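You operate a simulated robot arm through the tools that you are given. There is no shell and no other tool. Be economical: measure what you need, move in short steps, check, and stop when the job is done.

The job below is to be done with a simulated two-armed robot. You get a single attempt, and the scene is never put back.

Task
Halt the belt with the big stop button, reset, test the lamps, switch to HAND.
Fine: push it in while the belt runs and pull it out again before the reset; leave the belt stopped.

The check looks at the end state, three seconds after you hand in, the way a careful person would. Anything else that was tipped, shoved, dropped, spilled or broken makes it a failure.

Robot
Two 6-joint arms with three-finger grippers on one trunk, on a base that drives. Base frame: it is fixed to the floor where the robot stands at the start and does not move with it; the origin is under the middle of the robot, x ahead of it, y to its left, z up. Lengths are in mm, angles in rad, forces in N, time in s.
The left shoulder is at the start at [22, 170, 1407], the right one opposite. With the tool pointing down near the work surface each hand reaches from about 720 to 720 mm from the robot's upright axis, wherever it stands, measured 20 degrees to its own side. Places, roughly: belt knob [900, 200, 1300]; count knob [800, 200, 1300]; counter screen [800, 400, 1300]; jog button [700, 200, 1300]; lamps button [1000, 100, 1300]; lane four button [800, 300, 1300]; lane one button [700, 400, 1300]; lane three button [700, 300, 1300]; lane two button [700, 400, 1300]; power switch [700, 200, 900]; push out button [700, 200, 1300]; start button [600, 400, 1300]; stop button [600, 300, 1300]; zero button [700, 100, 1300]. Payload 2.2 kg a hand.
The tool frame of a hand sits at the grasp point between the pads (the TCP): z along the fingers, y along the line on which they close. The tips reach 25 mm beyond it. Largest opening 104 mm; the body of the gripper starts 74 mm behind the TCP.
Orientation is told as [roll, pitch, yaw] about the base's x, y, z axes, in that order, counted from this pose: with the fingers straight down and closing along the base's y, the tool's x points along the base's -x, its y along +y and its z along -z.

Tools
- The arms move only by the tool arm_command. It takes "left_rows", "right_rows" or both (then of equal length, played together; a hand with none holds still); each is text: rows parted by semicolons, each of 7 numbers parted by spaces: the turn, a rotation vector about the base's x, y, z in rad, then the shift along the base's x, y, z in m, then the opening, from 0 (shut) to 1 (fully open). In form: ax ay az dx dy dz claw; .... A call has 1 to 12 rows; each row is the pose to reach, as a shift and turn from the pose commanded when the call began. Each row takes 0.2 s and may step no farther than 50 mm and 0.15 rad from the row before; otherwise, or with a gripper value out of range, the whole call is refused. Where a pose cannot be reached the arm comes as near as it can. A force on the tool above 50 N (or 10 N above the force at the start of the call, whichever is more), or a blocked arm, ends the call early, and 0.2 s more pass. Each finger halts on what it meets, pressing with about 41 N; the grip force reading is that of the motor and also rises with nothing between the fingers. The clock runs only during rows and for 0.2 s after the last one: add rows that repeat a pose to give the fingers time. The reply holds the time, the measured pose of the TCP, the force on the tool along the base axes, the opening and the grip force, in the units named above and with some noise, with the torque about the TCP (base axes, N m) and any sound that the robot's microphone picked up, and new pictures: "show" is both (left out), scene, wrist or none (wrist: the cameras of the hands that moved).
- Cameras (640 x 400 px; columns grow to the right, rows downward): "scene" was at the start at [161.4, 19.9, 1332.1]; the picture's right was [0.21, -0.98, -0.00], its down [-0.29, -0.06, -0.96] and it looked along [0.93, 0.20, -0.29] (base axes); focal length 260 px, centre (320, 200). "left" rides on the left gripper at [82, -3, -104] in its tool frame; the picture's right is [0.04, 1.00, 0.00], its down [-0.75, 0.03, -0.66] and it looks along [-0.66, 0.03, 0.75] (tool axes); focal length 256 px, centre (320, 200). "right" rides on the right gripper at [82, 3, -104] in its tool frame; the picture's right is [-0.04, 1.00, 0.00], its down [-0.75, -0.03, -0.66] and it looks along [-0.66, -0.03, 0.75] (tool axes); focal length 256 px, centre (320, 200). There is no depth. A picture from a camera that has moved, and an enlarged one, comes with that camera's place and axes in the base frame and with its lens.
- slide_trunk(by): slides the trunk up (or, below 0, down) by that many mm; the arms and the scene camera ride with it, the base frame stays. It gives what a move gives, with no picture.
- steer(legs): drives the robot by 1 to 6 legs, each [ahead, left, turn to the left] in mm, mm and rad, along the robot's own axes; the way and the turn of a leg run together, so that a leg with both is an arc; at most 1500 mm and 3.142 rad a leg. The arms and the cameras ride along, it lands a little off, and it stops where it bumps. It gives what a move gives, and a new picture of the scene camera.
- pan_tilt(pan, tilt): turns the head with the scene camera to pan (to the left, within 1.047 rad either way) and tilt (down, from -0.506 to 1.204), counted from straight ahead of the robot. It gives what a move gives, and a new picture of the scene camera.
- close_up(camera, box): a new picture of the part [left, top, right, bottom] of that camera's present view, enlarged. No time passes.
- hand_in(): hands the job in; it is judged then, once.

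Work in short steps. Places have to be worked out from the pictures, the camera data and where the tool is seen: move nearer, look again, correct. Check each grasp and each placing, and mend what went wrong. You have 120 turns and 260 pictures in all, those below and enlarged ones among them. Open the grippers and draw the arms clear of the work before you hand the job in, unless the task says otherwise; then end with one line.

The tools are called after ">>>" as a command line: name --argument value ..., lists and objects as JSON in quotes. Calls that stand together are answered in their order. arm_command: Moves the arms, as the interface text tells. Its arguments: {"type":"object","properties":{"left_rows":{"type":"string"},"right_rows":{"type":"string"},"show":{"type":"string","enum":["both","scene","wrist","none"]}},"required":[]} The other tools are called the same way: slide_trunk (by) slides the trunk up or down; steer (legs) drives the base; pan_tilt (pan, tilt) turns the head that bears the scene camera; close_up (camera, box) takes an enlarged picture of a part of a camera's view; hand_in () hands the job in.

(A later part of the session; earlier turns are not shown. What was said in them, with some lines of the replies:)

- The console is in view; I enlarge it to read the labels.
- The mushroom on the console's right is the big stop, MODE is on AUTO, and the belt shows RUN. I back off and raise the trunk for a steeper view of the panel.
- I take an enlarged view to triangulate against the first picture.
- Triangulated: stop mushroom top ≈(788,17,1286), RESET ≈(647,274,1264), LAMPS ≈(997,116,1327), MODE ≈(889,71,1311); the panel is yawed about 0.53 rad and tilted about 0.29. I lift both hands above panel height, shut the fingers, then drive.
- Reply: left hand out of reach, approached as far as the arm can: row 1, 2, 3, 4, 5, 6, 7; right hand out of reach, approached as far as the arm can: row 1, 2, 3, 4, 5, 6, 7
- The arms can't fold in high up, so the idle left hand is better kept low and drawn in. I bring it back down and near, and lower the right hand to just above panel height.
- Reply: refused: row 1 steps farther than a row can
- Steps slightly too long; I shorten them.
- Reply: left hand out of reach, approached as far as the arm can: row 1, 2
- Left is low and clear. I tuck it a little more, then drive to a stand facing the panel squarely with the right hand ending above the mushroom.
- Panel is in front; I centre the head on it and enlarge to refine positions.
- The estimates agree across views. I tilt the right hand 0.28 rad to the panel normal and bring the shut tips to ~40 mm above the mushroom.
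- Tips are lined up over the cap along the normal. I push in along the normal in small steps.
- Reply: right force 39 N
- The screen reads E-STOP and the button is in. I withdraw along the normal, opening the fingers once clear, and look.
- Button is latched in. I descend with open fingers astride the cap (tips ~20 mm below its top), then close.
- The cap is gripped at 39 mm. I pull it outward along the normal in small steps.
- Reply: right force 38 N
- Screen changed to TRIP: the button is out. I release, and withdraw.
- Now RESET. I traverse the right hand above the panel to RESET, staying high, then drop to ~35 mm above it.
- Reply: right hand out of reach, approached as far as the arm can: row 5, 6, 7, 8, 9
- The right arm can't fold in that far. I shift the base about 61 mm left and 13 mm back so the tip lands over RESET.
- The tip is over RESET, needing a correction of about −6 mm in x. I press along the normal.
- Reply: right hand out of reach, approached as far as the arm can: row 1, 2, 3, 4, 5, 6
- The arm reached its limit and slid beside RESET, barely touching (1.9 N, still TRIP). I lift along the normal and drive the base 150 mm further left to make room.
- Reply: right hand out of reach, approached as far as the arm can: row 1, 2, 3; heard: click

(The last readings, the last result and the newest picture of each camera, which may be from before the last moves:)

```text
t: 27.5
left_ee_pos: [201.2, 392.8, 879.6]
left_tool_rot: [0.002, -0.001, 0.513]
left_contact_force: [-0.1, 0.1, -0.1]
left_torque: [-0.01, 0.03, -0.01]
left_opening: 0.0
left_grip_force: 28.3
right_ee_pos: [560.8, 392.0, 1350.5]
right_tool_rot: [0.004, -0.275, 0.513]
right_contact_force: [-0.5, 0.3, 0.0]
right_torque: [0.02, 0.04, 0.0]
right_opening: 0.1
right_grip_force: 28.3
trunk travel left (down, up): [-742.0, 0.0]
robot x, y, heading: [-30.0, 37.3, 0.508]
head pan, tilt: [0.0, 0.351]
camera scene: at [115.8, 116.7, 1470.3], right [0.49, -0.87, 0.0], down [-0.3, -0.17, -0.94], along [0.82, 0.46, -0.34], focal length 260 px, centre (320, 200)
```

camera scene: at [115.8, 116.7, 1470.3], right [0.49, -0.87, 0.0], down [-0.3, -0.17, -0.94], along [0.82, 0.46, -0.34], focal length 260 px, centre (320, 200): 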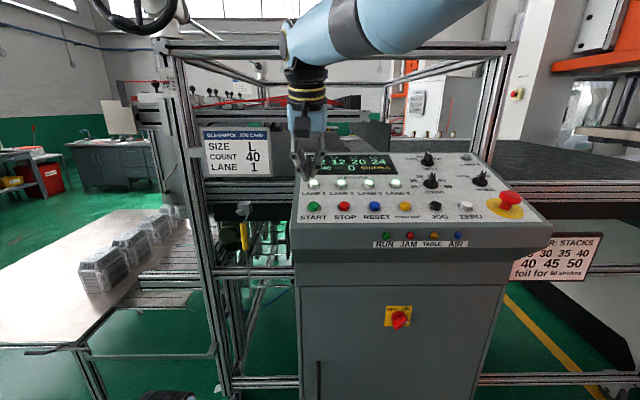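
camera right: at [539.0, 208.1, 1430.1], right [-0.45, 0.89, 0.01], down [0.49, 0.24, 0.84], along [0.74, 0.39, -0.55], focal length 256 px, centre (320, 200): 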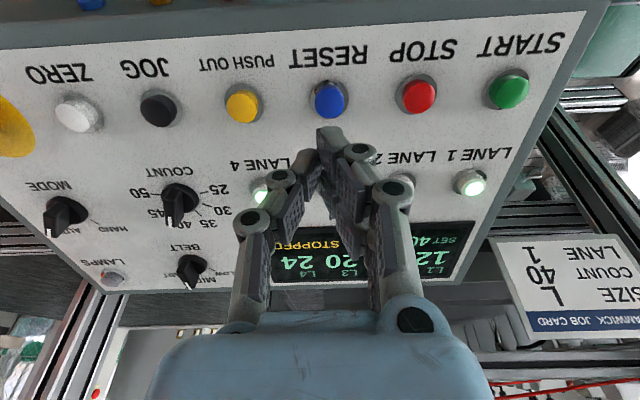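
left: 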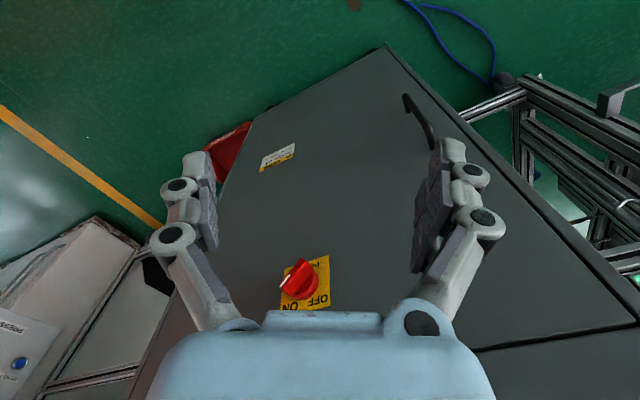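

RESET did register on that touch: a click was heard and the screen now reads STOPPED with JAM off. Next is LAMPS: I raise the hand, shift it right, and drive right and ahead.

>>> arm_command --right_rows "0 0 0 0.0 0 0.03 0; 0 0 0 0.018 -0.033 0.05 0; 0 0 0 0.037 -0.066 0.05 0; 0 0 0 0.055 -0.1 0.05 0; 0 0 0 0.073 -0.131 0.05 0; 0 0 0 0.073 -0.131 0.05 0" --show "none"

>>> steer --legs '[[0, -251, 0], [125, 0, 0]]'

>>> close_up --camera "scene" --box '[160, 120, 416, 280]'

>>> close_up --camera "right" --box '[0, 0, 640, 400]'

```text
t: 28.9
left_ee_pos: [201.4, 391.9, 879.6]
left_tool_rot: [-0.001, 0.001, 0.513]
left_contact_force: [-0.5, -0.8, 0.1]
left_torque: [0.02, 0.0, -0.02]
left_opening: 0.1
left_grip_force: 28.5
right_ee_pos: [663.5, 288.6, 1401.7]
right_tool_rot: [0.001, -0.275, 0.51]
right_contact_force: [0.4, -0.2, -0.3]
right_torque: [0.0, 0.0, 0.02]
right_opening: 0.1
right_grip_force: 28.4
right hand out of reach, approached as far as the arm can: row 2, 3, 4, 5, 6
trunk travel left (down, up): [-742.0, 0.0]
robot x, y, heading: [-29.2, 34.8, 0.513]
head pan, tilt: [0.0, 0.351]
```

```text
t: 31.6
left_ee_pos: [436.1, 233.8, 878.0]
left_tool_rot: [0.0, 0.0, 0.516]
left_contact_force: [-0.1, 0.4, 0.1]
left_torque: [0.0, -0.01, 0.0]
left_opening: 0.1
left_grip_force: 28.5
right_ee_pos: [899.2, 131.7, 1400.6]
right_tool_rot: [0.002, -0.275, 0.514]
right_contact_force: [0.7, 0.6, 0.1]
right_torque: [-0.01, 0.0, -0.01]
right_opening: 0.0
right_grip_force: 28.5
trunk travel left (down, up): [-742.0, 0.0]
robot x, y, heading: [210.9, -123.2, 0.517]
head pan, tilt: [0.0, 0.351]
camera scene: at [350.9, -42.2, 1470.4], right [0.49, -0.87, 0.0], down [-0.3, -0.17, -0.94], along [0.82, 0.46, -0.34], focal length 260 px, centre (320, 200)
```

scene: 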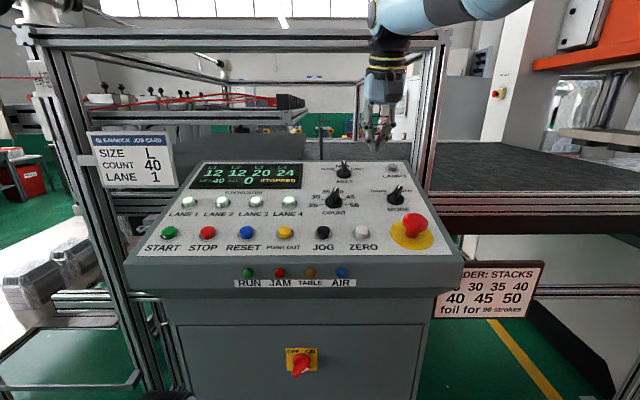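

```text
2.50 times, centred on (288, 200) of scene
camera zoom: at [350.9, -42.2, 1470.4], right [0.49, -0.87, 0.0], down [-0.3, -0.17, -0.94], along [0.82, 0.46, -0.34], focal length 651 px, centre (400, 200)
```

zoom: 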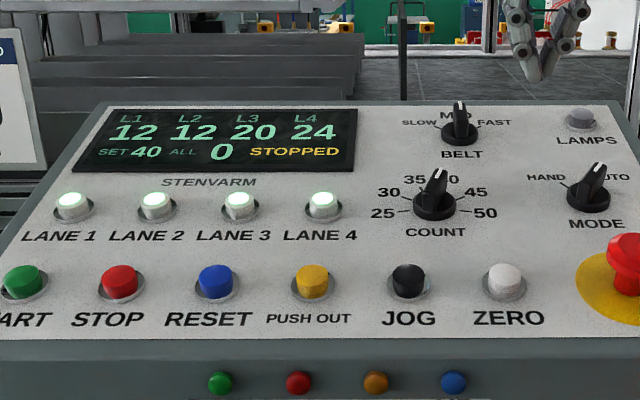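

```text
1.00 times, centred on (320, 200) of right (not enlarged: the box is as wide or as high as the picture)
camera zoom: at [804.2, 80.6, 1480.5], right [-0.46, 0.89, 0.01], down [0.49, 0.24, 0.84], along [0.74, 0.39, -0.55], focal length 256 px, centre (320, 200)
```

zoom: 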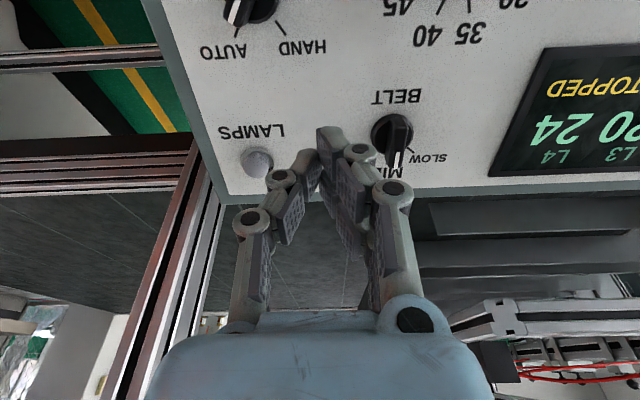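

STOPPED confirmed. LAMPS refines to ≈(986,114,1326); I move the tip to ~35 mm above it.

>>> arm_command --right_rows "0 0 0 0.036 -0.013 0 0; 0 0 0 0.072 -0.026 0 0; 0 0 0 0.072 -0.026 -0.017 0; 0 0 0 0.072 -0.026 -0.017 0"

```text
t: 32.6
left_ee_pos: [436.8, 232.8, 880.1]
left_tool_rot: [0.0, -0.001, 0.518]
left_contact_force: [-0.2, 0.1, 0.4]
left_torque: [0.01, 0.02, 0.02]
left_opening: 0.0
left_grip_force: 28.1
right_ee_pos: [940.8, 82.1, 1386.4]
right_tool_rot: [0.004, -0.276, 0.515]
right_contact_force: [0.1, 0.5, 0.0]
right_torque: [0.0, -0.01, 0.01]
right_opening: 0.1
right_grip_force: 28.7
right hand out of reach, approached as far as the arm can: row 1, 2, 3, 4
trunk travel left (down, up): [-742.0, 0.0]
robot x, y, heading: [209.2, -124.9, 0.518]
head pan, tilt: [0.0, 0.351]
camera scene: at [351.1, -42.9, 1470.4], right [0.49, -0.87, 0.0], down [-0.3, -0.17, -0.94], along [0.82, 0.46, -0.34], focal length 260 px, centre (320, 200)
camera right: at [845.5, 30.9, 1466.2], right [-0.46, 0.89, 0.01], down [0.49, 0.24, 0.84], along [0.74, 0.39, -0.55], focal length 256 px, centre (320, 200)
```

scene: 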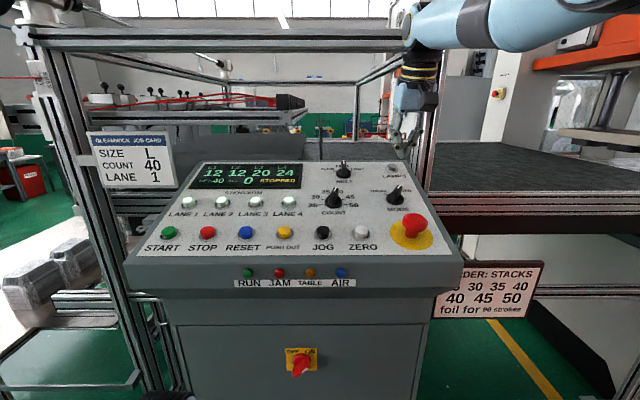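
right: 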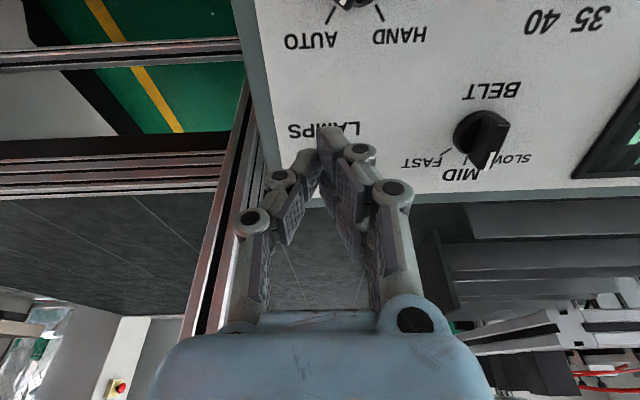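

The arm is at its outer limit; I need to drive ~60 mm closer. First I tuck the left hand farther back and down to keep clear of the cabinet.

>>> arm_command --left_rows "0 0 0 -0.026 -0.015 -0.02 0; 0 0 0 -0.052 -0.03 -0.04 0; 0 0 0 -0.078 -0.045 -0.06 0; 0 0 0 -0.104 -0.06 -0.08 0; 0 0 0 -0.13 -0.075 -0.1 0; 0 0 0 -0.13 -0.075 -0.1 0" --show "wrist"

>>> pan_tilt --pan 0.2 --tilt 0.8

```text
t: 34.0
left_ee_pos: [307.5, 159.9, 779.2]
left_tool_rot: [0.0, -0.001, 0.515]
left_contact_force: [0.5, -0.5, 0.4]
left_torque: [-0.01, 0.0, 0.02]
left_opening: 0.0
left_grip_force: 28.4
right_ee_pos: [939.6, 82.9, 1386.2]
right_tool_rot: [0.003, -0.276, 0.515]
right_contact_force: [0.9, -0.4, 0.1]
right_torque: [0.01, 0.0, 0.04]
right_opening: 0.0
right_grip_force: 28.2
trunk travel left (down, up): [-742.0, 0.0]
robot x, y, heading: [209.4, -120.9, 0.521]
head pan, tilt: [0.0, 0.351]
camera left: at [237.6, 118.5, 882.2], right [-0.53, 0.85, 0.0], down [0.64, 0.4, 0.66], along [0.56, 0.35, -0.75], focal length 256 px, centre (320, 200)
```

left: 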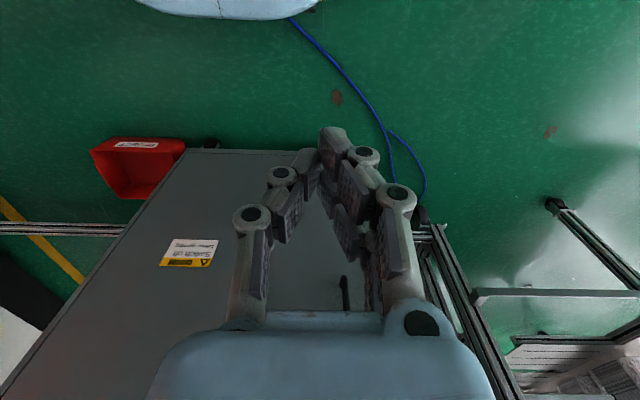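

```text
t: 34.9
left_ee_pos: [307.2, 161.0, 780.2]
left_tool_rot: [-0.001, 0.0, 0.517]
left_contact_force: [0.6, -0.8, 0.3]
left_torque: [-0.01, 0.01, -0.03]
left_opening: 0.3
left_grip_force: 28.1
right_ee_pos: [940.5, 81.4, 1386.7]
right_tool_rot: [0.004, -0.275, 0.515]
right_contact_force: [0.3, 0.4, 0.3]
right_torque: [-0.01, 0.01, 0.04]
right_opening: 0.0
right_grip_force: 28.4
trunk travel left (down, up): [-742.0, 0.0]
robot x, y, heading: [207.2, -124.0, 0.515]
head pan, tilt: [0.201, 0.799]
camera scene: at [331.2, -35.3, 1430.7], right [0.66, -0.75, 0.0], down [-0.54, -0.47, -0.7], along [0.53, 0.46, -0.72], focal length 260 px, centre (320, 200)
```

scene: 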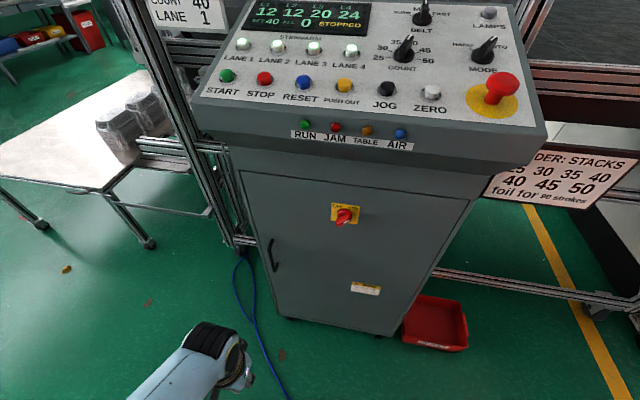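

There's a cable on the floor near the base, so instead of driving on I tilt the tool 0.3 rad further forward to gain reach to LAMPS.

>>> arm_command --right_rows "0.072 -0.126 0 0 0 0 0; 0.1435 -0.252 0 0.005 0.005 0 0; 0.1485 -0.2607 0 0.015 0.012 -0.003 0; 0.1485 -0.2607 0 0.025 0.0203 -0.006 0; 0.1485 -0.2607 0 0.025 0.0203 -0.006 0"

```text
t: 36.1
left_ee_pos: [306.9, 160.0, 778.9]
left_tool_rot: [0.002, 0.0, 0.516]
left_contact_force: [-0.3, 0.5, 0.0]
left_torque: [0.01, 0.05, 0.05]
left_opening: 0.1
left_grip_force: 28.2
right_ee_pos: [985.9, 118.0, 1386.0]
right_tool_rot: [0.002, -0.575, 0.513]
right_contact_force: [-0.5, 0.3, -0.3]
right_torque: [0.04, 0.01, 0.01]
right_opening: 0.0
right_grip_force: 28.7
right hand out of reach, approached as far as the arm can: row 1, 2, 3, 4, 5
trunk travel left (down, up): [-742.0, 0.0]
robot x, y, heading: [214.3, -123.6, 0.516]
head pan, tilt: [0.201, 0.799]
camera scene: at [331.2, -35.3, 1430.7], right [0.66, -0.75, 0.0], down [-0.54, -0.47, -0.7], along [0.53, 0.46, -0.72], focal length 260 px, centre (320, 200)
camera right: at [875.0, 57.2, 1429.8], right [-0.46, 0.89, 0.02], down [0.26, 0.11, 0.96], along [0.85, 0.45, -0.28], focal length 256 px, centre (320, 200)
```

scene: 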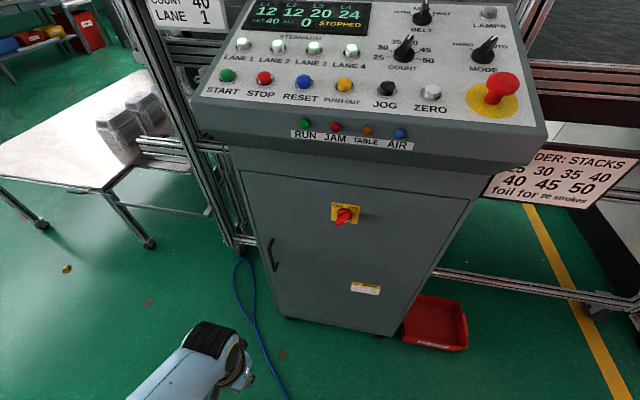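
right: 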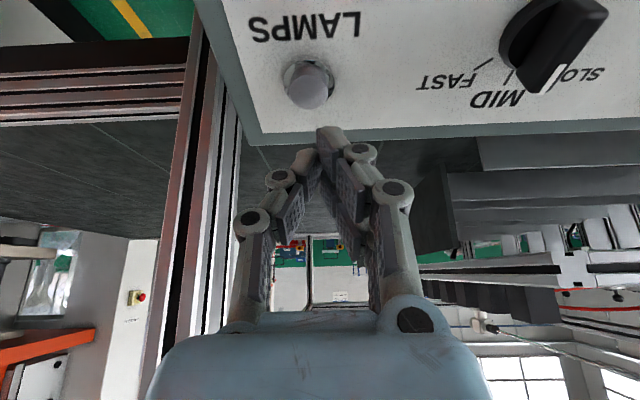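

That overshot outward: the reachable shell is narrow, so the right tilt is in between. I tilt back 0.12 rad and re-aim at the hover point.

>>> arm_command --right_rows "-0.0594 0.1043 0 -0.009 -0.007 -0.002 0; -0.0594 0.1043 0 -0.018 -0.0145 -0.004 0; -0.0594 0.1043 0 -0.018 -0.0145 -0.004 0" --show "wrist"

>>> pan_tilt --pan 0.0 --tilt 0.35

```text
t: 36.9
left_ee_pos: [307.0, 160.6, 779.8]
left_tool_rot: [0.0, 0.0, 0.516]
left_contact_force: [0.5, 0.4, -0.2]
left_torque: [-0.02, -0.01, -0.01]
left_opening: 0.0
left_grip_force: 28.5
right_ee_pos: [969.2, 102.0, 1380.7]
right_tool_rot: [0.004, -0.452, 0.515]
right_contact_force: [0.1, 0.3, 1.1]
right_torque: [-0.01, -0.04, 0.0]
right_opening: 0.1
right_grip_force: 28.5
right hand out of reach, approached as far as the arm can: row 1
trunk travel left (down, up): [-742.0, 0.0]
robot x, y, heading: [208.8, -121.7, 0.516]
head pan, tilt: [0.201, 0.799]
camera right: at [863.2, 45.5, 1439.5], right [-0.46, 0.89, 0.02], down [0.36, 0.16, 0.92], along [0.81, 0.43, -0.39], focal length 256 px, centre (320, 200)
```

right: 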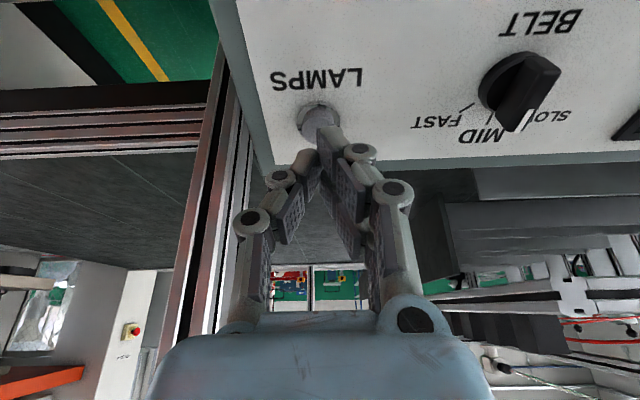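

```text
t: 37.8
left_ee_pos: [307.0, 160.8, 778.6]
left_tool_rot: [0.0, 0.0, 0.517]
left_contact_force: [0.8, -0.5, 0.5]
left_torque: [0.02, 0.02, -0.02]
left_opening: 0.0
left_grip_force: 28.9
right_ee_pos: [968.1, 102.5, 1380.6]
right_tool_rot: [0.003, -0.455, 0.517]
right_contact_force: [-0.2, 0.1, -0.6]
right_torque: [0.02, 0.01, 0.0]
right_opening: 0.0
right_grip_force: 27.9
trunk travel left (down, up): [-742.0, 0.0]
robot x, y, heading: [210.3, -122.5, 0.517]
head pan, tilt: [0.0, 0.351]
camera scene: at [351.3, -42.2, 1470.2], right [0.49, -0.87, 0.0], down [-0.3, -0.17, -0.94], along [0.82, 0.46, -0.34], focal length 260 px, centre (320, 200)
```

scene: 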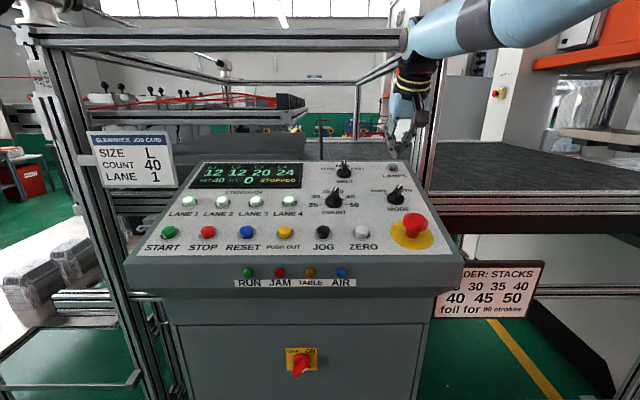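

The tip lines up with LAMPS. I press along the panel normal in small steps, force-limited.

>>> arm_command --right_rows "0 0 0 0.0025 0.0014 -0.0096 0; 0 0 0 0.0037 0.0021 -0.0144 0; 0 0 0 0.0049 0.0028 -0.0192 0; 0 0 0 0.0061 0.0035 -0.024 0; 0 0 0 0.0071 0.004 -0.0278 0"

```text
t: 39.0
left_ee_pos: [306.5, 160.1, 780.2]
left_tool_rot: [0.001, 0.0, 0.517]
left_contact_force: [0.5, 0.2, -0.1]
left_torque: [-0.02, -0.04, 0.02]
left_opening: 0.0
left_grip_force: 28.4
right_ee_pos: [968.6, 104.9, 1357.5]
right_tool_rot: [0.004, -0.456, 0.515]
right_contact_force: [-0.4, -0.5, -0.2]
right_torque: [0.01, -0.02, -0.01]
right_opening: 0.0
right_grip_force: 27.7
right hand out of reach, approached as far as the arm can: row 4, 5
trunk travel left (down, up): [-742.0, 0.0]
robot x, y, heading: [210.7, -122.7, 0.513]
head pan, tilt: [0.0, 0.351]
camera scene: at [351.0, -42.3, 1470.4], right [0.49, -0.87, 0.0], down [-0.3, -0.17, -0.94], along [0.82, 0.46, -0.34], focal length 260 px, centre (320, 200)
camera right: at [863.0, 47.4, 1415.7], right [-0.46, 0.89, 0.02], down [0.35, 0.16, 0.92], along [0.81, 0.43, -0.39], focal length 256 px, centre (320, 200)
```

scene: 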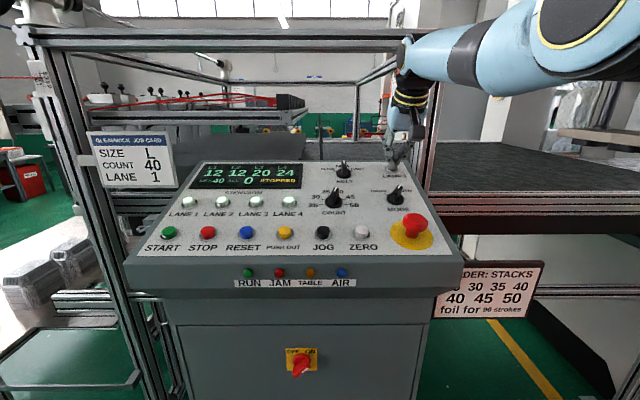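
right: 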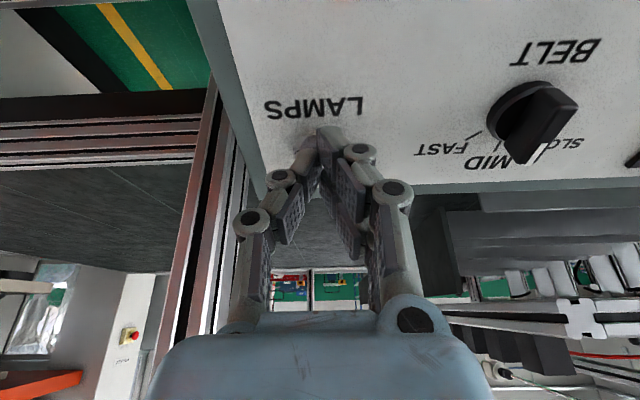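

No contact yet; I enlarge the wrist view to see the tip against the button.

>>> close_up --camera "right" --box '[240, 80, 400, 180]'

>>> close_up --camera "scene" --box '[340, 110, 440, 190]'

```text
4.00 times, centred on (320, 130) of right
camera zoom: at [863.0, 47.4, 1415.7], right [-0.46, 0.89, 0.02], down [0.35, 0.16, 0.92], along [0.81, 0.43, -0.39], focal length 1024 px, centre (320, 480)
```

zoom: 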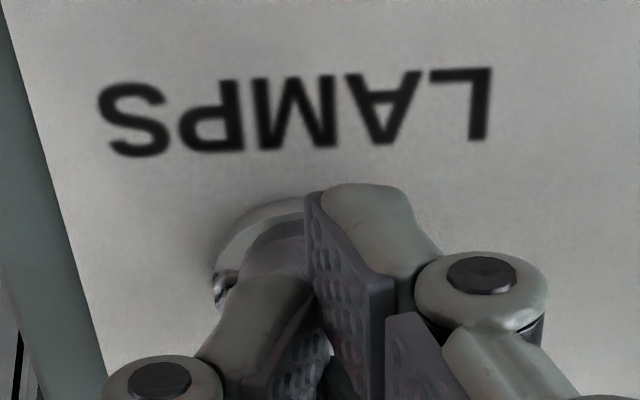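

```text
5.00 times, centred on (390, 150) of scene
camera zoom: at [351.0, -42.3, 1470.4], right [0.49, -0.87, 0.0], down [-0.3, -0.17, -0.94], along [0.82, 0.46, -0.34], focal length 1302 px, centre (-30, 450)
```

zoom: 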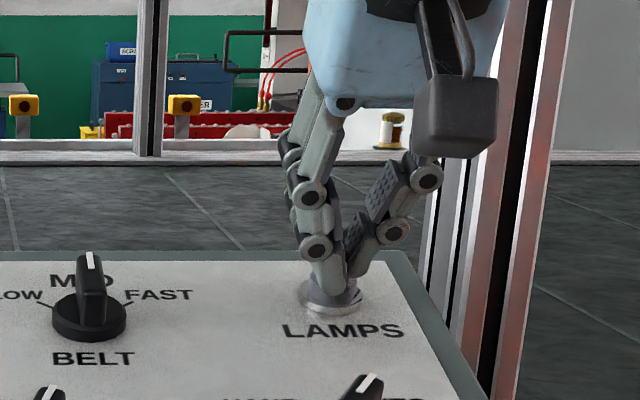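

The button sits ~5 mm to the right of the shut finger midline and the arm is at its reach limit. I add 0.08 rad tilt, shift right 5 mm, and continue pressing.

>>> arm_command --right_rows "0.0396 -0.0695 0 0.004 -0.004 0.003 0; 0.0396 -0.0695 0 0.0062 -0.0033 -0.002 0; 0.0396 -0.0695 0 0.007 -0.0029 -0.005 0; 0.0396 -0.0695 0 0.0077 -0.0025 -0.008 0; 0.0396 -0.0695 0 0.0085 -0.002 -0.011 0; 0.0396 -0.0695 0 0.0093 -0.0016 -0.014 0"

>>> close_up --camera "right" --box '[240, 80, 400, 180]'

```text
t: 40.4
left_ee_pos: [307.2, 160.4, 778.9]
left_tool_rot: [0.001, 0.0, 0.517]
left_contact_force: [0.8, 0.1, -0.8]
left_torque: [0.01, 0.0, 0.01]
left_opening: 0.2
left_grip_force: 28.1
right_ee_pos: [978.6, 101.1, 1345.3]
right_tool_rot: [0.003, -0.536, 0.515]
right_contact_force: [-1.5, -0.1, 3.7]
right_torque: [0.03, 0.01, 0.05]
right_opening: 6.0
right_grip_force: 28.0
trunk travel left (down, up): [-742.0, 0.0]
robot x, y, heading: [211.1, -121.7, 0.515]
head pan, tilt: [0.0, 0.351]
heard: click
camera scene: at [350.1, -42.5, 1470.5], right [0.49, -0.87, 0.0], down [-0.3, -0.17, -0.94], along [0.82, 0.46, -0.34], focal length 260 px, centre (320, 200)
camera right: at [868.4, 43.4, 1393.1], right [-0.46, 0.89, 0.02], down [0.29, 0.12, 0.95], along [0.84, 0.45, -0.31], focal length 256 px, centre (320, 200)
```

scene: 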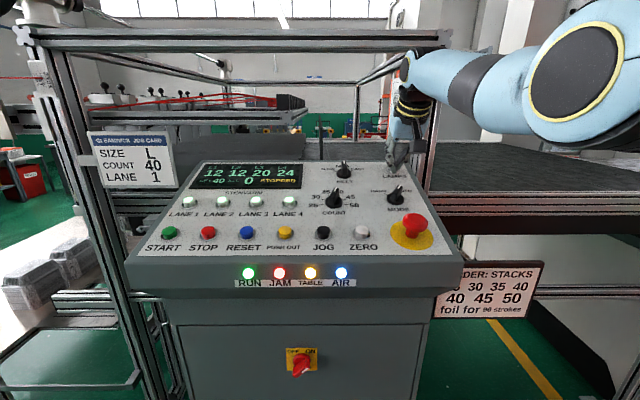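
right: 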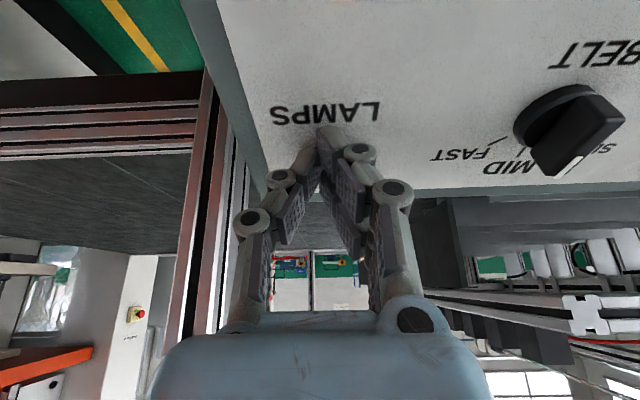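

```text
4.00 times, centred on (320, 130) of right
camera zoom: at [868.4, 43.4, 1393.1], right [-0.46, 0.89, 0.02], down [0.29, 0.12, 0.95], along [0.84, 0.45, -0.31], focal length 1024 px, centre (320, 480)
```

zoom: 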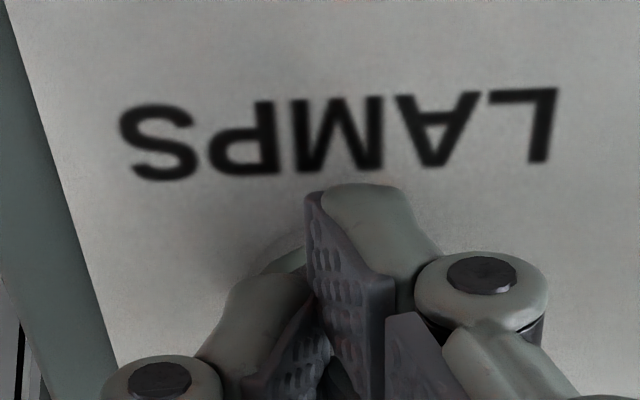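

All four lamps are lit. I hold for about a second, then withdraw along the normal.

>>> arm_command --right_rows "0 0 0 0 0 0 0; 0 0 0 0 0 0 0; 0 0 0 0 0 0 0; 0 0 0 0 0 0 0; 0 0 0 0 0 0 0; 0 0 0 -0.006 -0.0035 0.024 0; 0 0 0 -0.01 -0.006 0.045 0; 0 0 0 -0.01 -0.006 0.06 0"

>>> close_up --camera "scene" --box '[160, 120, 416, 280]'

```text
t: 42.2
left_ee_pos: [308.2, 161.4, 779.4]
left_tool_rot: [0.0, -0.001, 0.517]
left_contact_force: [-1.4, 0.2, -1.4]
left_torque: [-0.02, -0.02, 0.02]
left_opening: 0.0
left_grip_force: 28.7
right_ee_pos: [968.2, 95.9, 1402.3]
right_tool_rot: [0.004, -0.533, 0.516]
right_contact_force: [0.3, 0.5, -0.2]
right_torque: [0.0, 0.0, -0.04]
right_opening: 0.0
right_grip_force: 28.7
trunk travel left (down, up): [-742.0, 0.0]
robot x, y, heading: [207.7, -123.4, 0.516]
head pan, tilt: [0.0, 0.351]
camera scene: at [351.4, -42.1, 1470.3], right [0.49, -0.87, 0.0], down [-0.3, -0.17, -0.94], along [0.82, 0.46, -0.34], focal length 260 px, centre (320, 200)
camera right: at [861.0, 37.2, 1451.7], right [-0.46, 0.89, 0.02], down [0.29, 0.13, 0.95], along [0.84, 0.45, -0.32], focal length 256 px, centre (320, 200)
```

scene: 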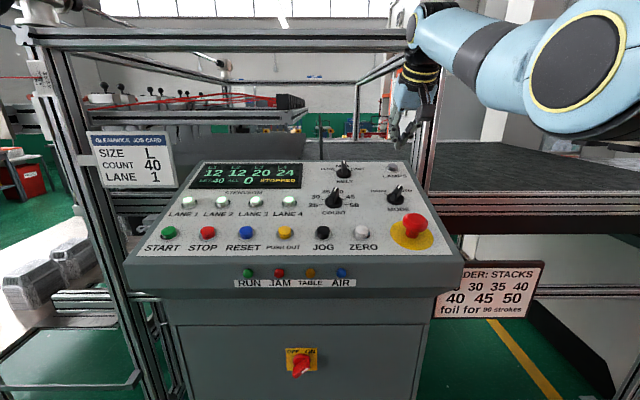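
right: 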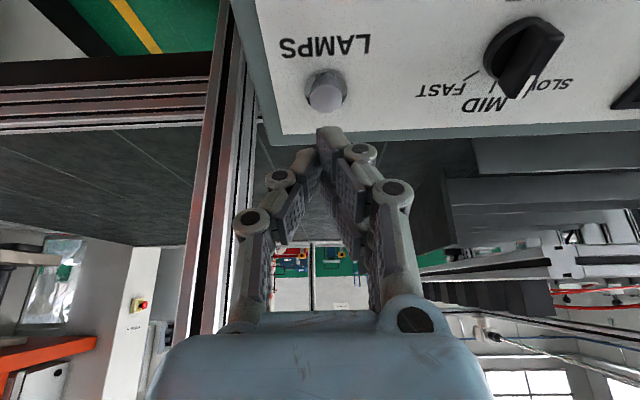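

```text
2.50 times, centred on (288, 200) of scene
camera zoom: at [351.4, -42.1, 1470.3], right [0.49, -0.87, 0.0], down [-0.3, -0.17, -0.94], along [0.82, 0.46, -0.34], focal length 651 px, centre (400, 200)
```

zoom: 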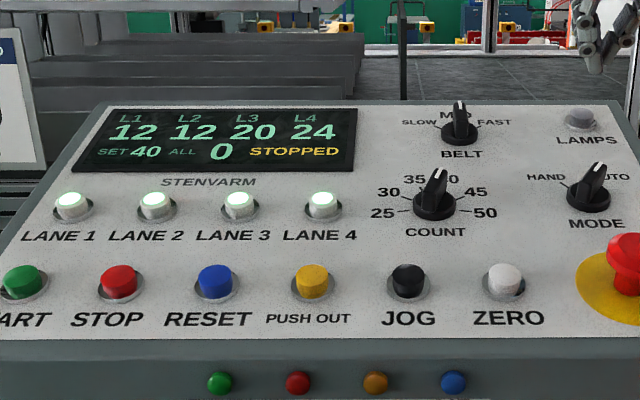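

Lamp test done; lamps off again, still STOPPED. Next MODE: I bring the hand back over the MODE knob at tilt 0.28, fingers opening, to see the pointer.

>>> arm_command --right_rows "-0.0315 0.0555 0 -0.025 -0.008 0 0; -0.063 0.111 0 -0.05 -0.017 0 0; -0.0945 0.1665 0 -0.075 -0.025 -0.01 0.3; -0.126 0.222 0 -0.099 -0.033 -0.02 0.6; -0.126 0.222 0 -0.099 -0.033 -0.022 0.6; -0.126 0.222 0 -0.099 -0.033 -0.022 0.6"

>>> close_up --camera "right" --box '[240, 60, 400, 160]'

```text
t: 43.6
left_ee_pos: [307.4, 160.5, 779.7]
left_tool_rot: [-0.001, -0.002, 0.516]
left_contact_force: [0.2, -0.3, -0.5]
left_torque: [-0.01, -0.01, -0.01]
left_opening: 0.3
left_grip_force: 28.5
right_ee_pos: [870.3, 63.4, 1381.3]
right_tool_rot: [0.003, -0.279, 0.515]
right_contact_force: [0.3, -1.2, 0.6]
right_torque: [-0.03, -0.04, -0.02]
right_opening: 62.4
right_grip_force: 0.1
trunk travel left (down, up): [-742.0, 0.0]
robot x, y, heading: [209.6, -122.3, 0.517]
head pan, tilt: [0.0, 0.351]
camera scene: at [351.1, -42.3, 1470.3], right [0.49, -0.87, 0.0], down [-0.3, -0.17, -0.94], along [0.82, 0.46, -0.34], focal length 260 px, centre (320, 200)
camera right: at [774.8, 11.5, 1460.4], right [-0.46, 0.89, 0.01], down [0.49, 0.24, 0.84], along [0.74, 0.39, -0.54], focal length 256 px, centre (320, 200)
```

scene: 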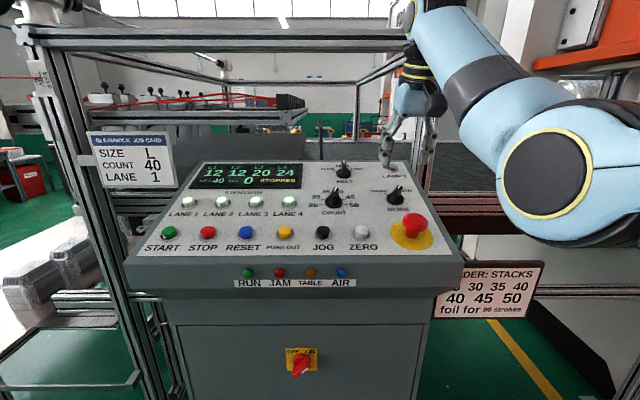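
right: 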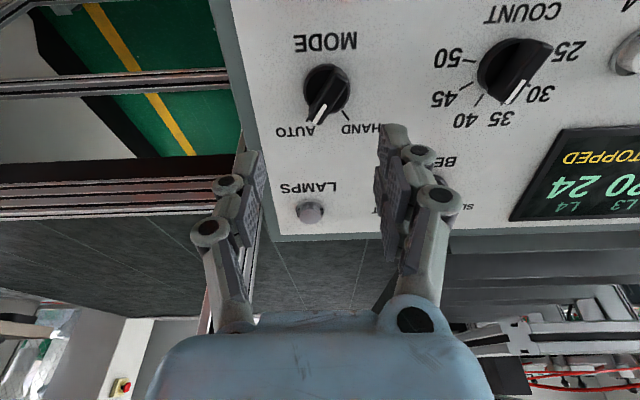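

```text
4.00 times, centred on (320, 110) of right
camera zoom: at [774.8, 11.5, 1460.4], right [-0.46, 0.89, 0.01], down [0.49, 0.24, 0.84], along [0.74, 0.39, -0.54], focal length 1024 px, centre (320, 560)
```

zoom: 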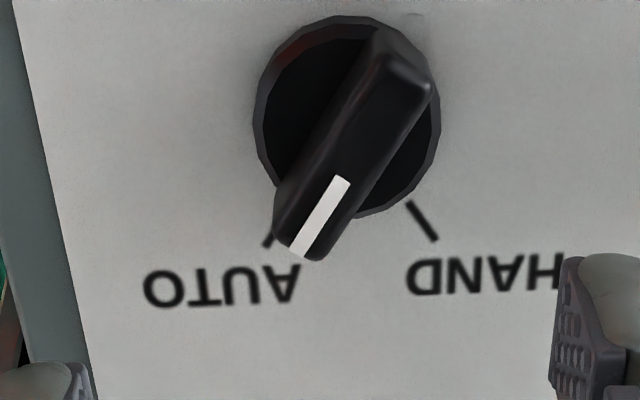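

Knob axis top ≈(872,70,1305), pointer about 27° clockwise of up, HAND about 28° the other way. I turn the hand clockwise 0.48 about the panel normal and centre it above the knob.

>>> arm_command --right_rows "0.029 0.016 -0.115 -0.005 -0.001 -0.01 0.6; 0.0575 0.0325 -0.2305 -0.009 -0.002 -0.02 0.6; 0.086 0.049 -0.346 -0.0105 -0.0015 -0.025 0.6; 0.115 0.065 -0.461 -0.0112 -0.0008 -0.027 0.6; 0.115 0.065 -0.461 -0.0112 -0.0008 -0.027 0.6" --show "wrist"

>>> close_up --camera "right" --box '[220, 60, 420, 185]'

```text
t: 44.8
left_ee_pos: [307.9, 162.2, 777.6]
left_tool_rot: [0.0, -0.001, 0.516]
left_contact_force: [0.0, 0.0, -0.4]
left_torque: [0.01, -0.01, 0.0]
left_opening: 0.0
left_grip_force: 28.3
right_ee_pos: [857.6, 63.1, 1353.6]
right_tool_rot: [0.136, -0.248, 0.016]
right_contact_force: [0.4, 0.5, -0.5]
right_torque: [-0.04, -0.01, -0.01]
right_opening: 62.3
right_grip_force: 0.1
trunk travel left (down, up): [-742.0, 0.0]
robot x, y, heading: [209.2, -124.6, 0.514]
head pan, tilt: [0.0, 0.351]
camera right: at [753.2, 49.0, 1435.5], right [-0.01, 0.99, 0.14], down [0.57, -0.11, 0.81], along [0.82, 0.09, -0.57], focal length 256 px, centre (320, 200)
```

right: 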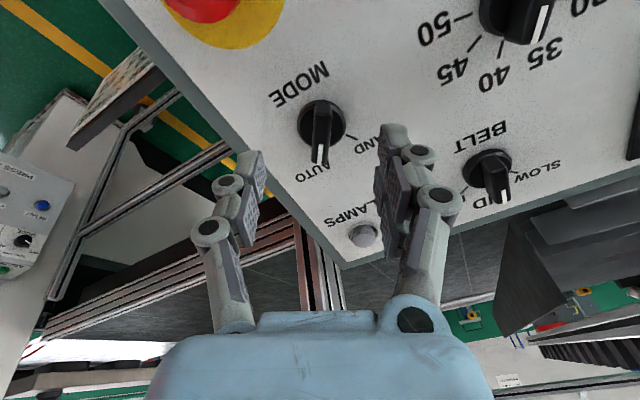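

```text
3.20 times, centred on (320, 122) of right
camera zoom: at [753.2, 49.0, 1435.5], right [-0.01, 0.99, 0.14], down [0.57, -0.11, 0.81], along [0.82, 0.09, -0.57], focal length 819 px, centre (320, 448)
```

zoom: 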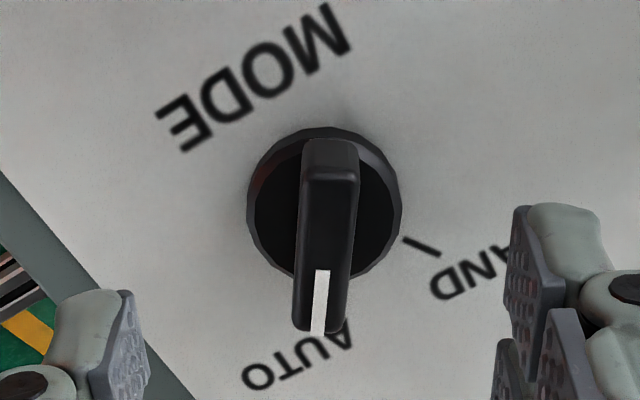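

The bar is lined up between the fingers. I descend about 43 mm along the normal and close on it.

>>> arm_command --right_rows "0 0 0 0.0065 0.003 -0.022 0.6; 0 0 0 0.0105 0.005 -0.036 0.6; 0 0 0 0.0117 0.0057 -0.0415 0.6; 0 0 0 0.0117 0.0057 -0.0415 0.3; 0 0 0 0.0117 0.0057 -0.0415 0.05; 0 0 0 0.0117 0.0057 -0.0415 0.05; 0 0 0 0.0117 0.0057 -0.0415 0.05"

>>> close_up --camera "right" --box '[220, 60, 420, 185]'

```text
t: 46.4
left_ee_pos: [307.6, 161.1, 777.5]
left_tool_rot: [-0.002, 0.001, 0.515]
left_contact_force: [-0.4, -0.4, 0.3]
left_torque: [0.0, -0.01, 0.0]
left_opening: 0.2
left_grip_force: 29.0
right_ee_pos: [871.7, 69.9, 1312.7]
right_tool_rot: [0.135, -0.248, 0.02]
right_contact_force: [-2.7, 1.3, -4.0]
right_torque: [0.05, 0.09, -0.01]
right_opening: 12.8
right_grip_force: 39.7
trunk travel left (down, up): [-742.0, 0.0]
robot x, y, heading: [205.5, -125.0, 0.519]
head pan, tilt: [0.0, 0.351]
camera scene: at [351.2, -41.8, 1470.3], right [0.49, -0.87, 0.0], down [-0.3, -0.17, -0.94], along [0.82, 0.46, -0.34], focal length 260 px, centre (320, 200)
camera right: at [767.2, 55.8, 1395.2], right [-0.01, 0.99, 0.14], down [0.57, -0.11, 0.81], along [0.82, 0.09, -0.57], focal length 256 px, centre (320, 200)
```

scene: 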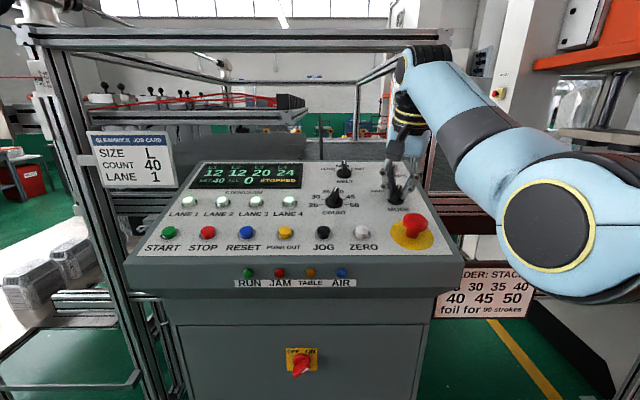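
right: 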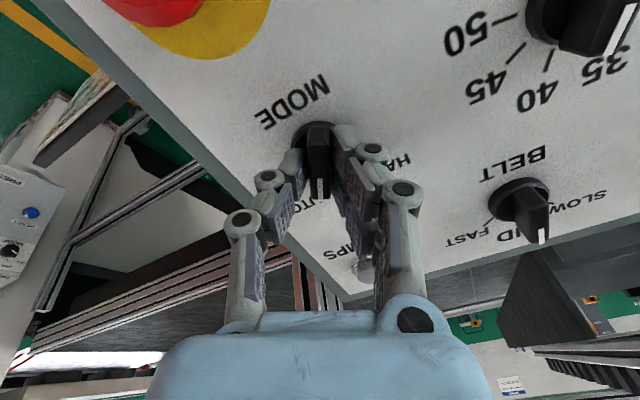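

```text
3.20 times, centred on (320, 122) of right
camera zoom: at [767.2, 55.8, 1395.2], right [-0.01, 0.99, 0.14], down [0.57, -0.11, 0.81], along [0.82, 0.09, -0.57], focal length 819 px, centre (320, 448)
```

zoom: 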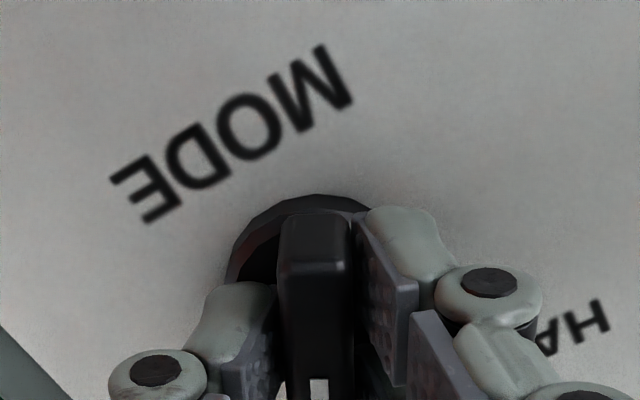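

Gripped at 12.8 mm on the axis. I turn counter-clockwise about the panel normal, about 1.05 rad.

>>> arm_command --right_rows "-0.0288 -0.0163 0.1154 0 0 0 0.05; -0.0575 -0.0325 0.2307 0 0 0 0.05; -0.0863 -0.0488 0.3461 0 0 0 0.05; -0.115 -0.0651 0.4614 0 0 0 0.05; -0.1438 -0.0814 0.5768 0 0 0 0.05; -0.1725 -0.0976 0.6921 0 0 0 0.05; -0.2013 -0.1139 0.8075 0 0 0 0.05; -0.23 -0.1302 0.9228 0 0 0 0.05; -0.2516 -0.1424 1.0094 0 0 0 0.05; -0.2516 -0.1424 1.0094 0 0 0 0.05"

>>> close_up --camera "scene" --box '[160, 120, 416, 280]'

```text
t: 48.6
left_ee_pos: [307.4, 162.0, 780.2]
left_tool_rot: [-0.003, 0.0, 0.517]
left_contact_force: [0.7, 0.2, 0.4]
left_torque: [-0.01, 0.04, 0.02]
left_opening: 0.1
left_grip_force: 28.7
right_ee_pos: [872.5, 72.3, 1313.8]
right_tool_rot: [-0.155, -0.236, 1.104]
right_contact_force: [10.2, 11.9, 22.3]
right_torque: [0.61, -0.56, 0.1]
right_opening: 12.9
right_grip_force: 39.4
trunk travel left (down, up): [-742.0, 0.0]
robot x, y, heading: [210.0, -122.7, 0.515]
head pan, tilt: [0.0, 0.351]
camera scene: at [350.9, -40.8, 1470.4], right [0.49, -0.87, 0.0], down [-0.3, -0.17, -0.94], along [0.82, 0.46, -0.34], focal length 260 px, centre (320, 200)
camera right: at [806.6, -13.3, 1394.8], right [-0.85, 0.51, -0.14], down [0.2, 0.55, 0.81], along [0.49, 0.66, -0.57], focal length 256 px, centre (320, 200)
```

scene: 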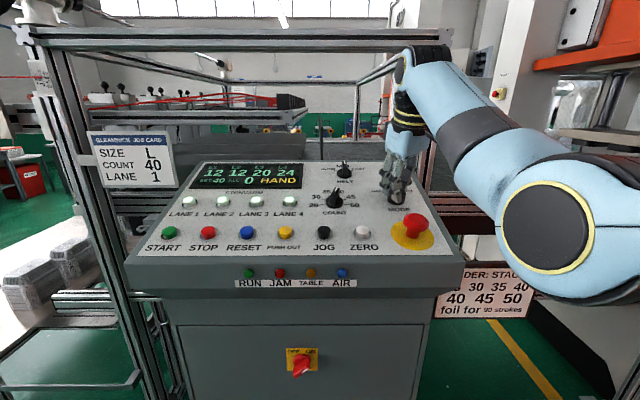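
right: 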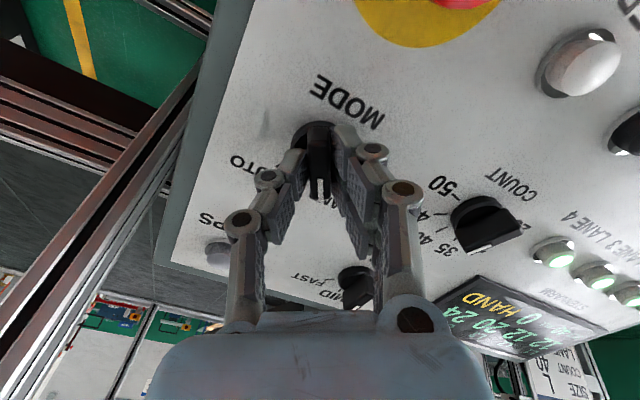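

```text
2.50 times, centred on (288, 200) of scene
camera zoom: at [350.9, -40.8, 1470.4], right [0.49, -0.87, 0.0], down [-0.3, -0.17, -0.94], along [0.82, 0.46, -0.34], focal length 651 px, centre (400, 200)
```

zoom: 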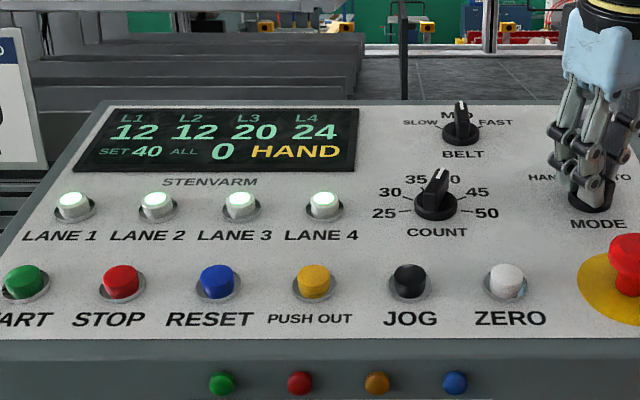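

The screen reads HAND. I open the fingers and withdraw along the normal.

>>> arm_command --right_rows "0 0 0 0 0 0 0.25; 0 0 0 0 0 0 0.5; 0 0 0 0 0 0 0.5; 0 0 0 -0.009 -0.005 0.035 0.5; 0 0 0 -0.018 -0.01 0.07 0.5; 0 0 0 -0.02 -0.012 0.1 0.5"

>>> close_up --camera "scene" --box '[180, 120, 436, 280]'

```text
t: 50.0
left_ee_pos: [307.1, 160.7, 778.9]
left_tool_rot: [0.0, 0.002, 0.517]
left_contact_force: [-1.5, -0.3, 0.2]
left_torque: [0.0, -0.01, 0.0]
left_opening: 0.0
left_grip_force: 28.0
right_ee_pos: [857.4, 60.4, 1408.4]
right_tool_rot: [-0.151, -0.235, 1.103]
right_contact_force: [-1.5, 0.1, 0.1]
right_torque: [0.01, 0.0, -0.01]
right_opening: 52.0
right_grip_force: 0.1
right hand out of reach, approached as far as the arm can: row 6
trunk travel left (down, up): [-742.0, 0.0]
robot x, y, heading: [207.2, -123.6, 0.514]
head pan, tilt: [0.0, 0.351]
camera scene: at [351.6, -42.0, 1470.3], right [0.49, -0.87, 0.0], down [-0.3, -0.17, -0.94], along [0.82, 0.46, -0.34], focal length 260 px, centre (320, 200)
camera right: at [793.5, -24.8, 1490.2], right [-0.85, 0.51, -0.14], down [0.2, 0.55, 0.81], along [0.49, 0.66, -0.57], focal length 256 px, centre (320, 200)
```

scene: 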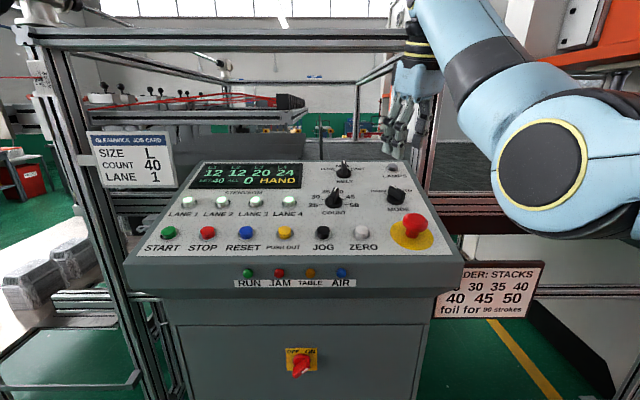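
right: 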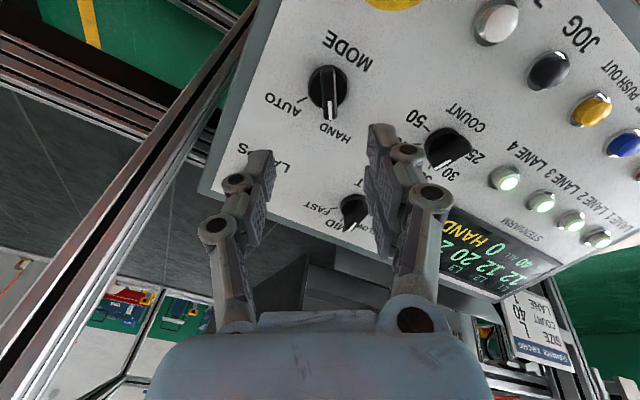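

```text
2.50 times, centred on (308, 200) of scene
camera zoom: at [351.6, -42.0, 1470.3], right [0.49, -0.87, 0.0], down [-0.3, -0.17, -0.94], along [0.82, 0.46, -0.34], focal length 651 px, centre (350, 200)
```

zoom: 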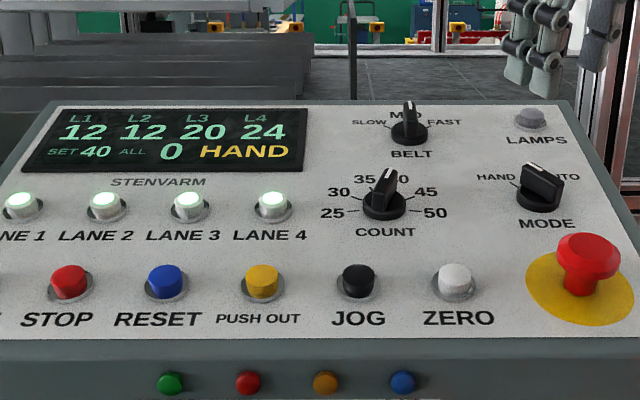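

MODE points to HAND, the mushroom is out, and the belt is stopped. I back the robot away and open both grippers.

>>> steer --legs '[[-400, 0, 0]]'

>>> arm_command --left_rows "0 0 0 0 0 0 0.5; 0 0 0 0 0 0 1; 0 0 0 0 0 0 1; 0 0 0 0 0 0 1; 0 0 0 0 0 0 1" --right_rows "0 0 0 0 0 0 0.7; 0 0 0 0 0 0 1; 0 0 0 0 0 0 1; 0 0 0 0 0 0 1; 0 0 0 0 0 0 1" --show "scene"

>>> close_up --camera "scene" --box '[220, 130, 420, 255]'

```text
t: 52.5
left_ee_pos: [-35.5, -33.5, 779.4]
left_tool_rot: [-0.001, -0.001, 0.514]
left_contact_force: [0.0, -0.7, 0.2]
left_torque: [0.03, -0.01, -0.06]
left_opening: 0.2
left_grip_force: 28.5
right_ee_pos: [514.8, -137.5, 1407.6]
right_tool_rot: [-0.151, -0.236, 1.099]
right_contact_force: [-0.5, -0.7, -0.4]
right_torque: [-0.02, 0.02, -0.04]
right_opening: 52.1
right_grip_force: 0.0
trunk travel left (down, up): [-742.0, 0.0]
robot x, y, heading: [-136.1, -315.0, 0.513]
head pan, tilt: [0.0, 0.351]
camera scene: at [8.1, -237.1, 1470.3], right [0.49, -0.87, 0.0], down [-0.3, -0.17, -0.94], along [0.82, 0.46, -0.34], focal length 260 px, centre (320, 200)
```

scene: 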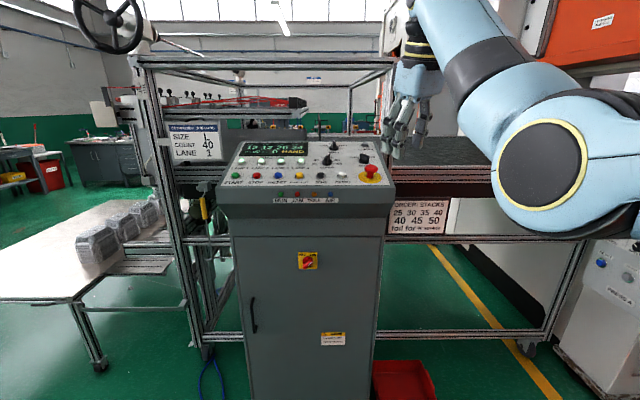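

```text
t: 53.7
left_ee_pos: [-34.9, -33.0, 779.7]
left_tool_rot: [0.0, 0.0, 0.512]
left_contact_force: [-0.1, -0.1, -1.0]
left_torque: [-0.03, 0.01, -0.03]
left_opening: 104.1
left_grip_force: 0.1
right_ee_pos: [514.2, -136.9, 1408.6]
right_tool_rot: [-0.15, -0.235, 1.099]
right_contact_force: [0.1, 0.5, -0.7]
right_torque: [0.05, 0.0, -0.02]
right_opening: 103.9
right_grip_force: 0.1
trunk travel left (down, up): [-742.0, 0.0]
robot x, y, heading: [-134.5, -320.2, 0.511]
head pan, tilt: [0.0, 0.351]
camera scene: at [8.2, -237.0, 1470.3], right [0.49, -0.87, 0.0], down [-0.3, -0.17, -0.94], along [0.82, 0.46, -0.34], focal length 260 px, centre (320, 200)
```

scene: 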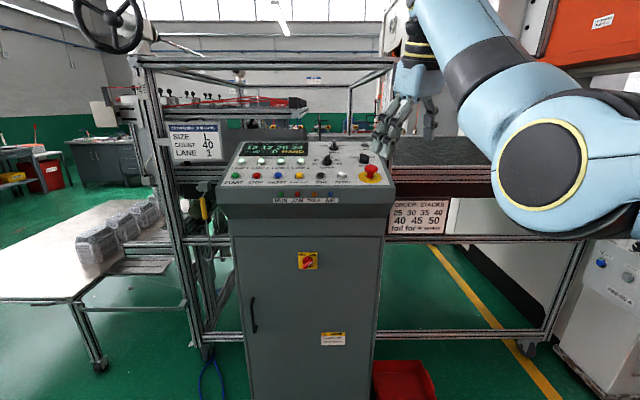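

```text
3.20 times, centred on (320, 192) of scene
camera zoom: at [8.2, -237.0, 1470.3], right [0.49, -0.87, 0.0], down [-0.3, -0.17, -0.94], along [0.82, 0.46, -0.34], focal length 833 px, centre (320, 224)
```

zoom: 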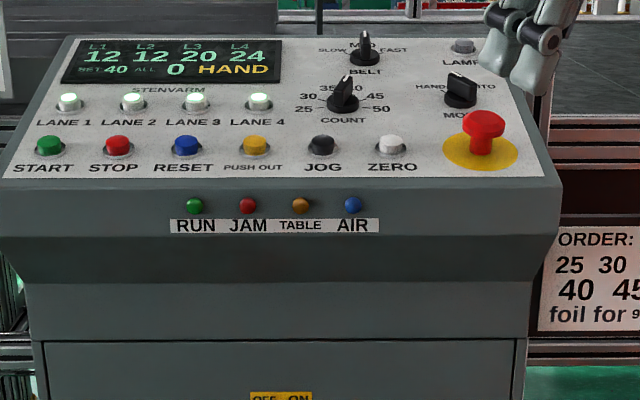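

The arms are clear, the grippers open, the screen reads HAND, and nothing else has been disturbed. I hand in.

>>> hand_in

```text
The job is handed in.
```

The job is handed in: I pushed the big stop button in while the belt ran and pulled it out again. Then I reset (screen read STOPPED), tested the lamps (all four lit) and turned MODE to HAND, leaving the belt stopped.
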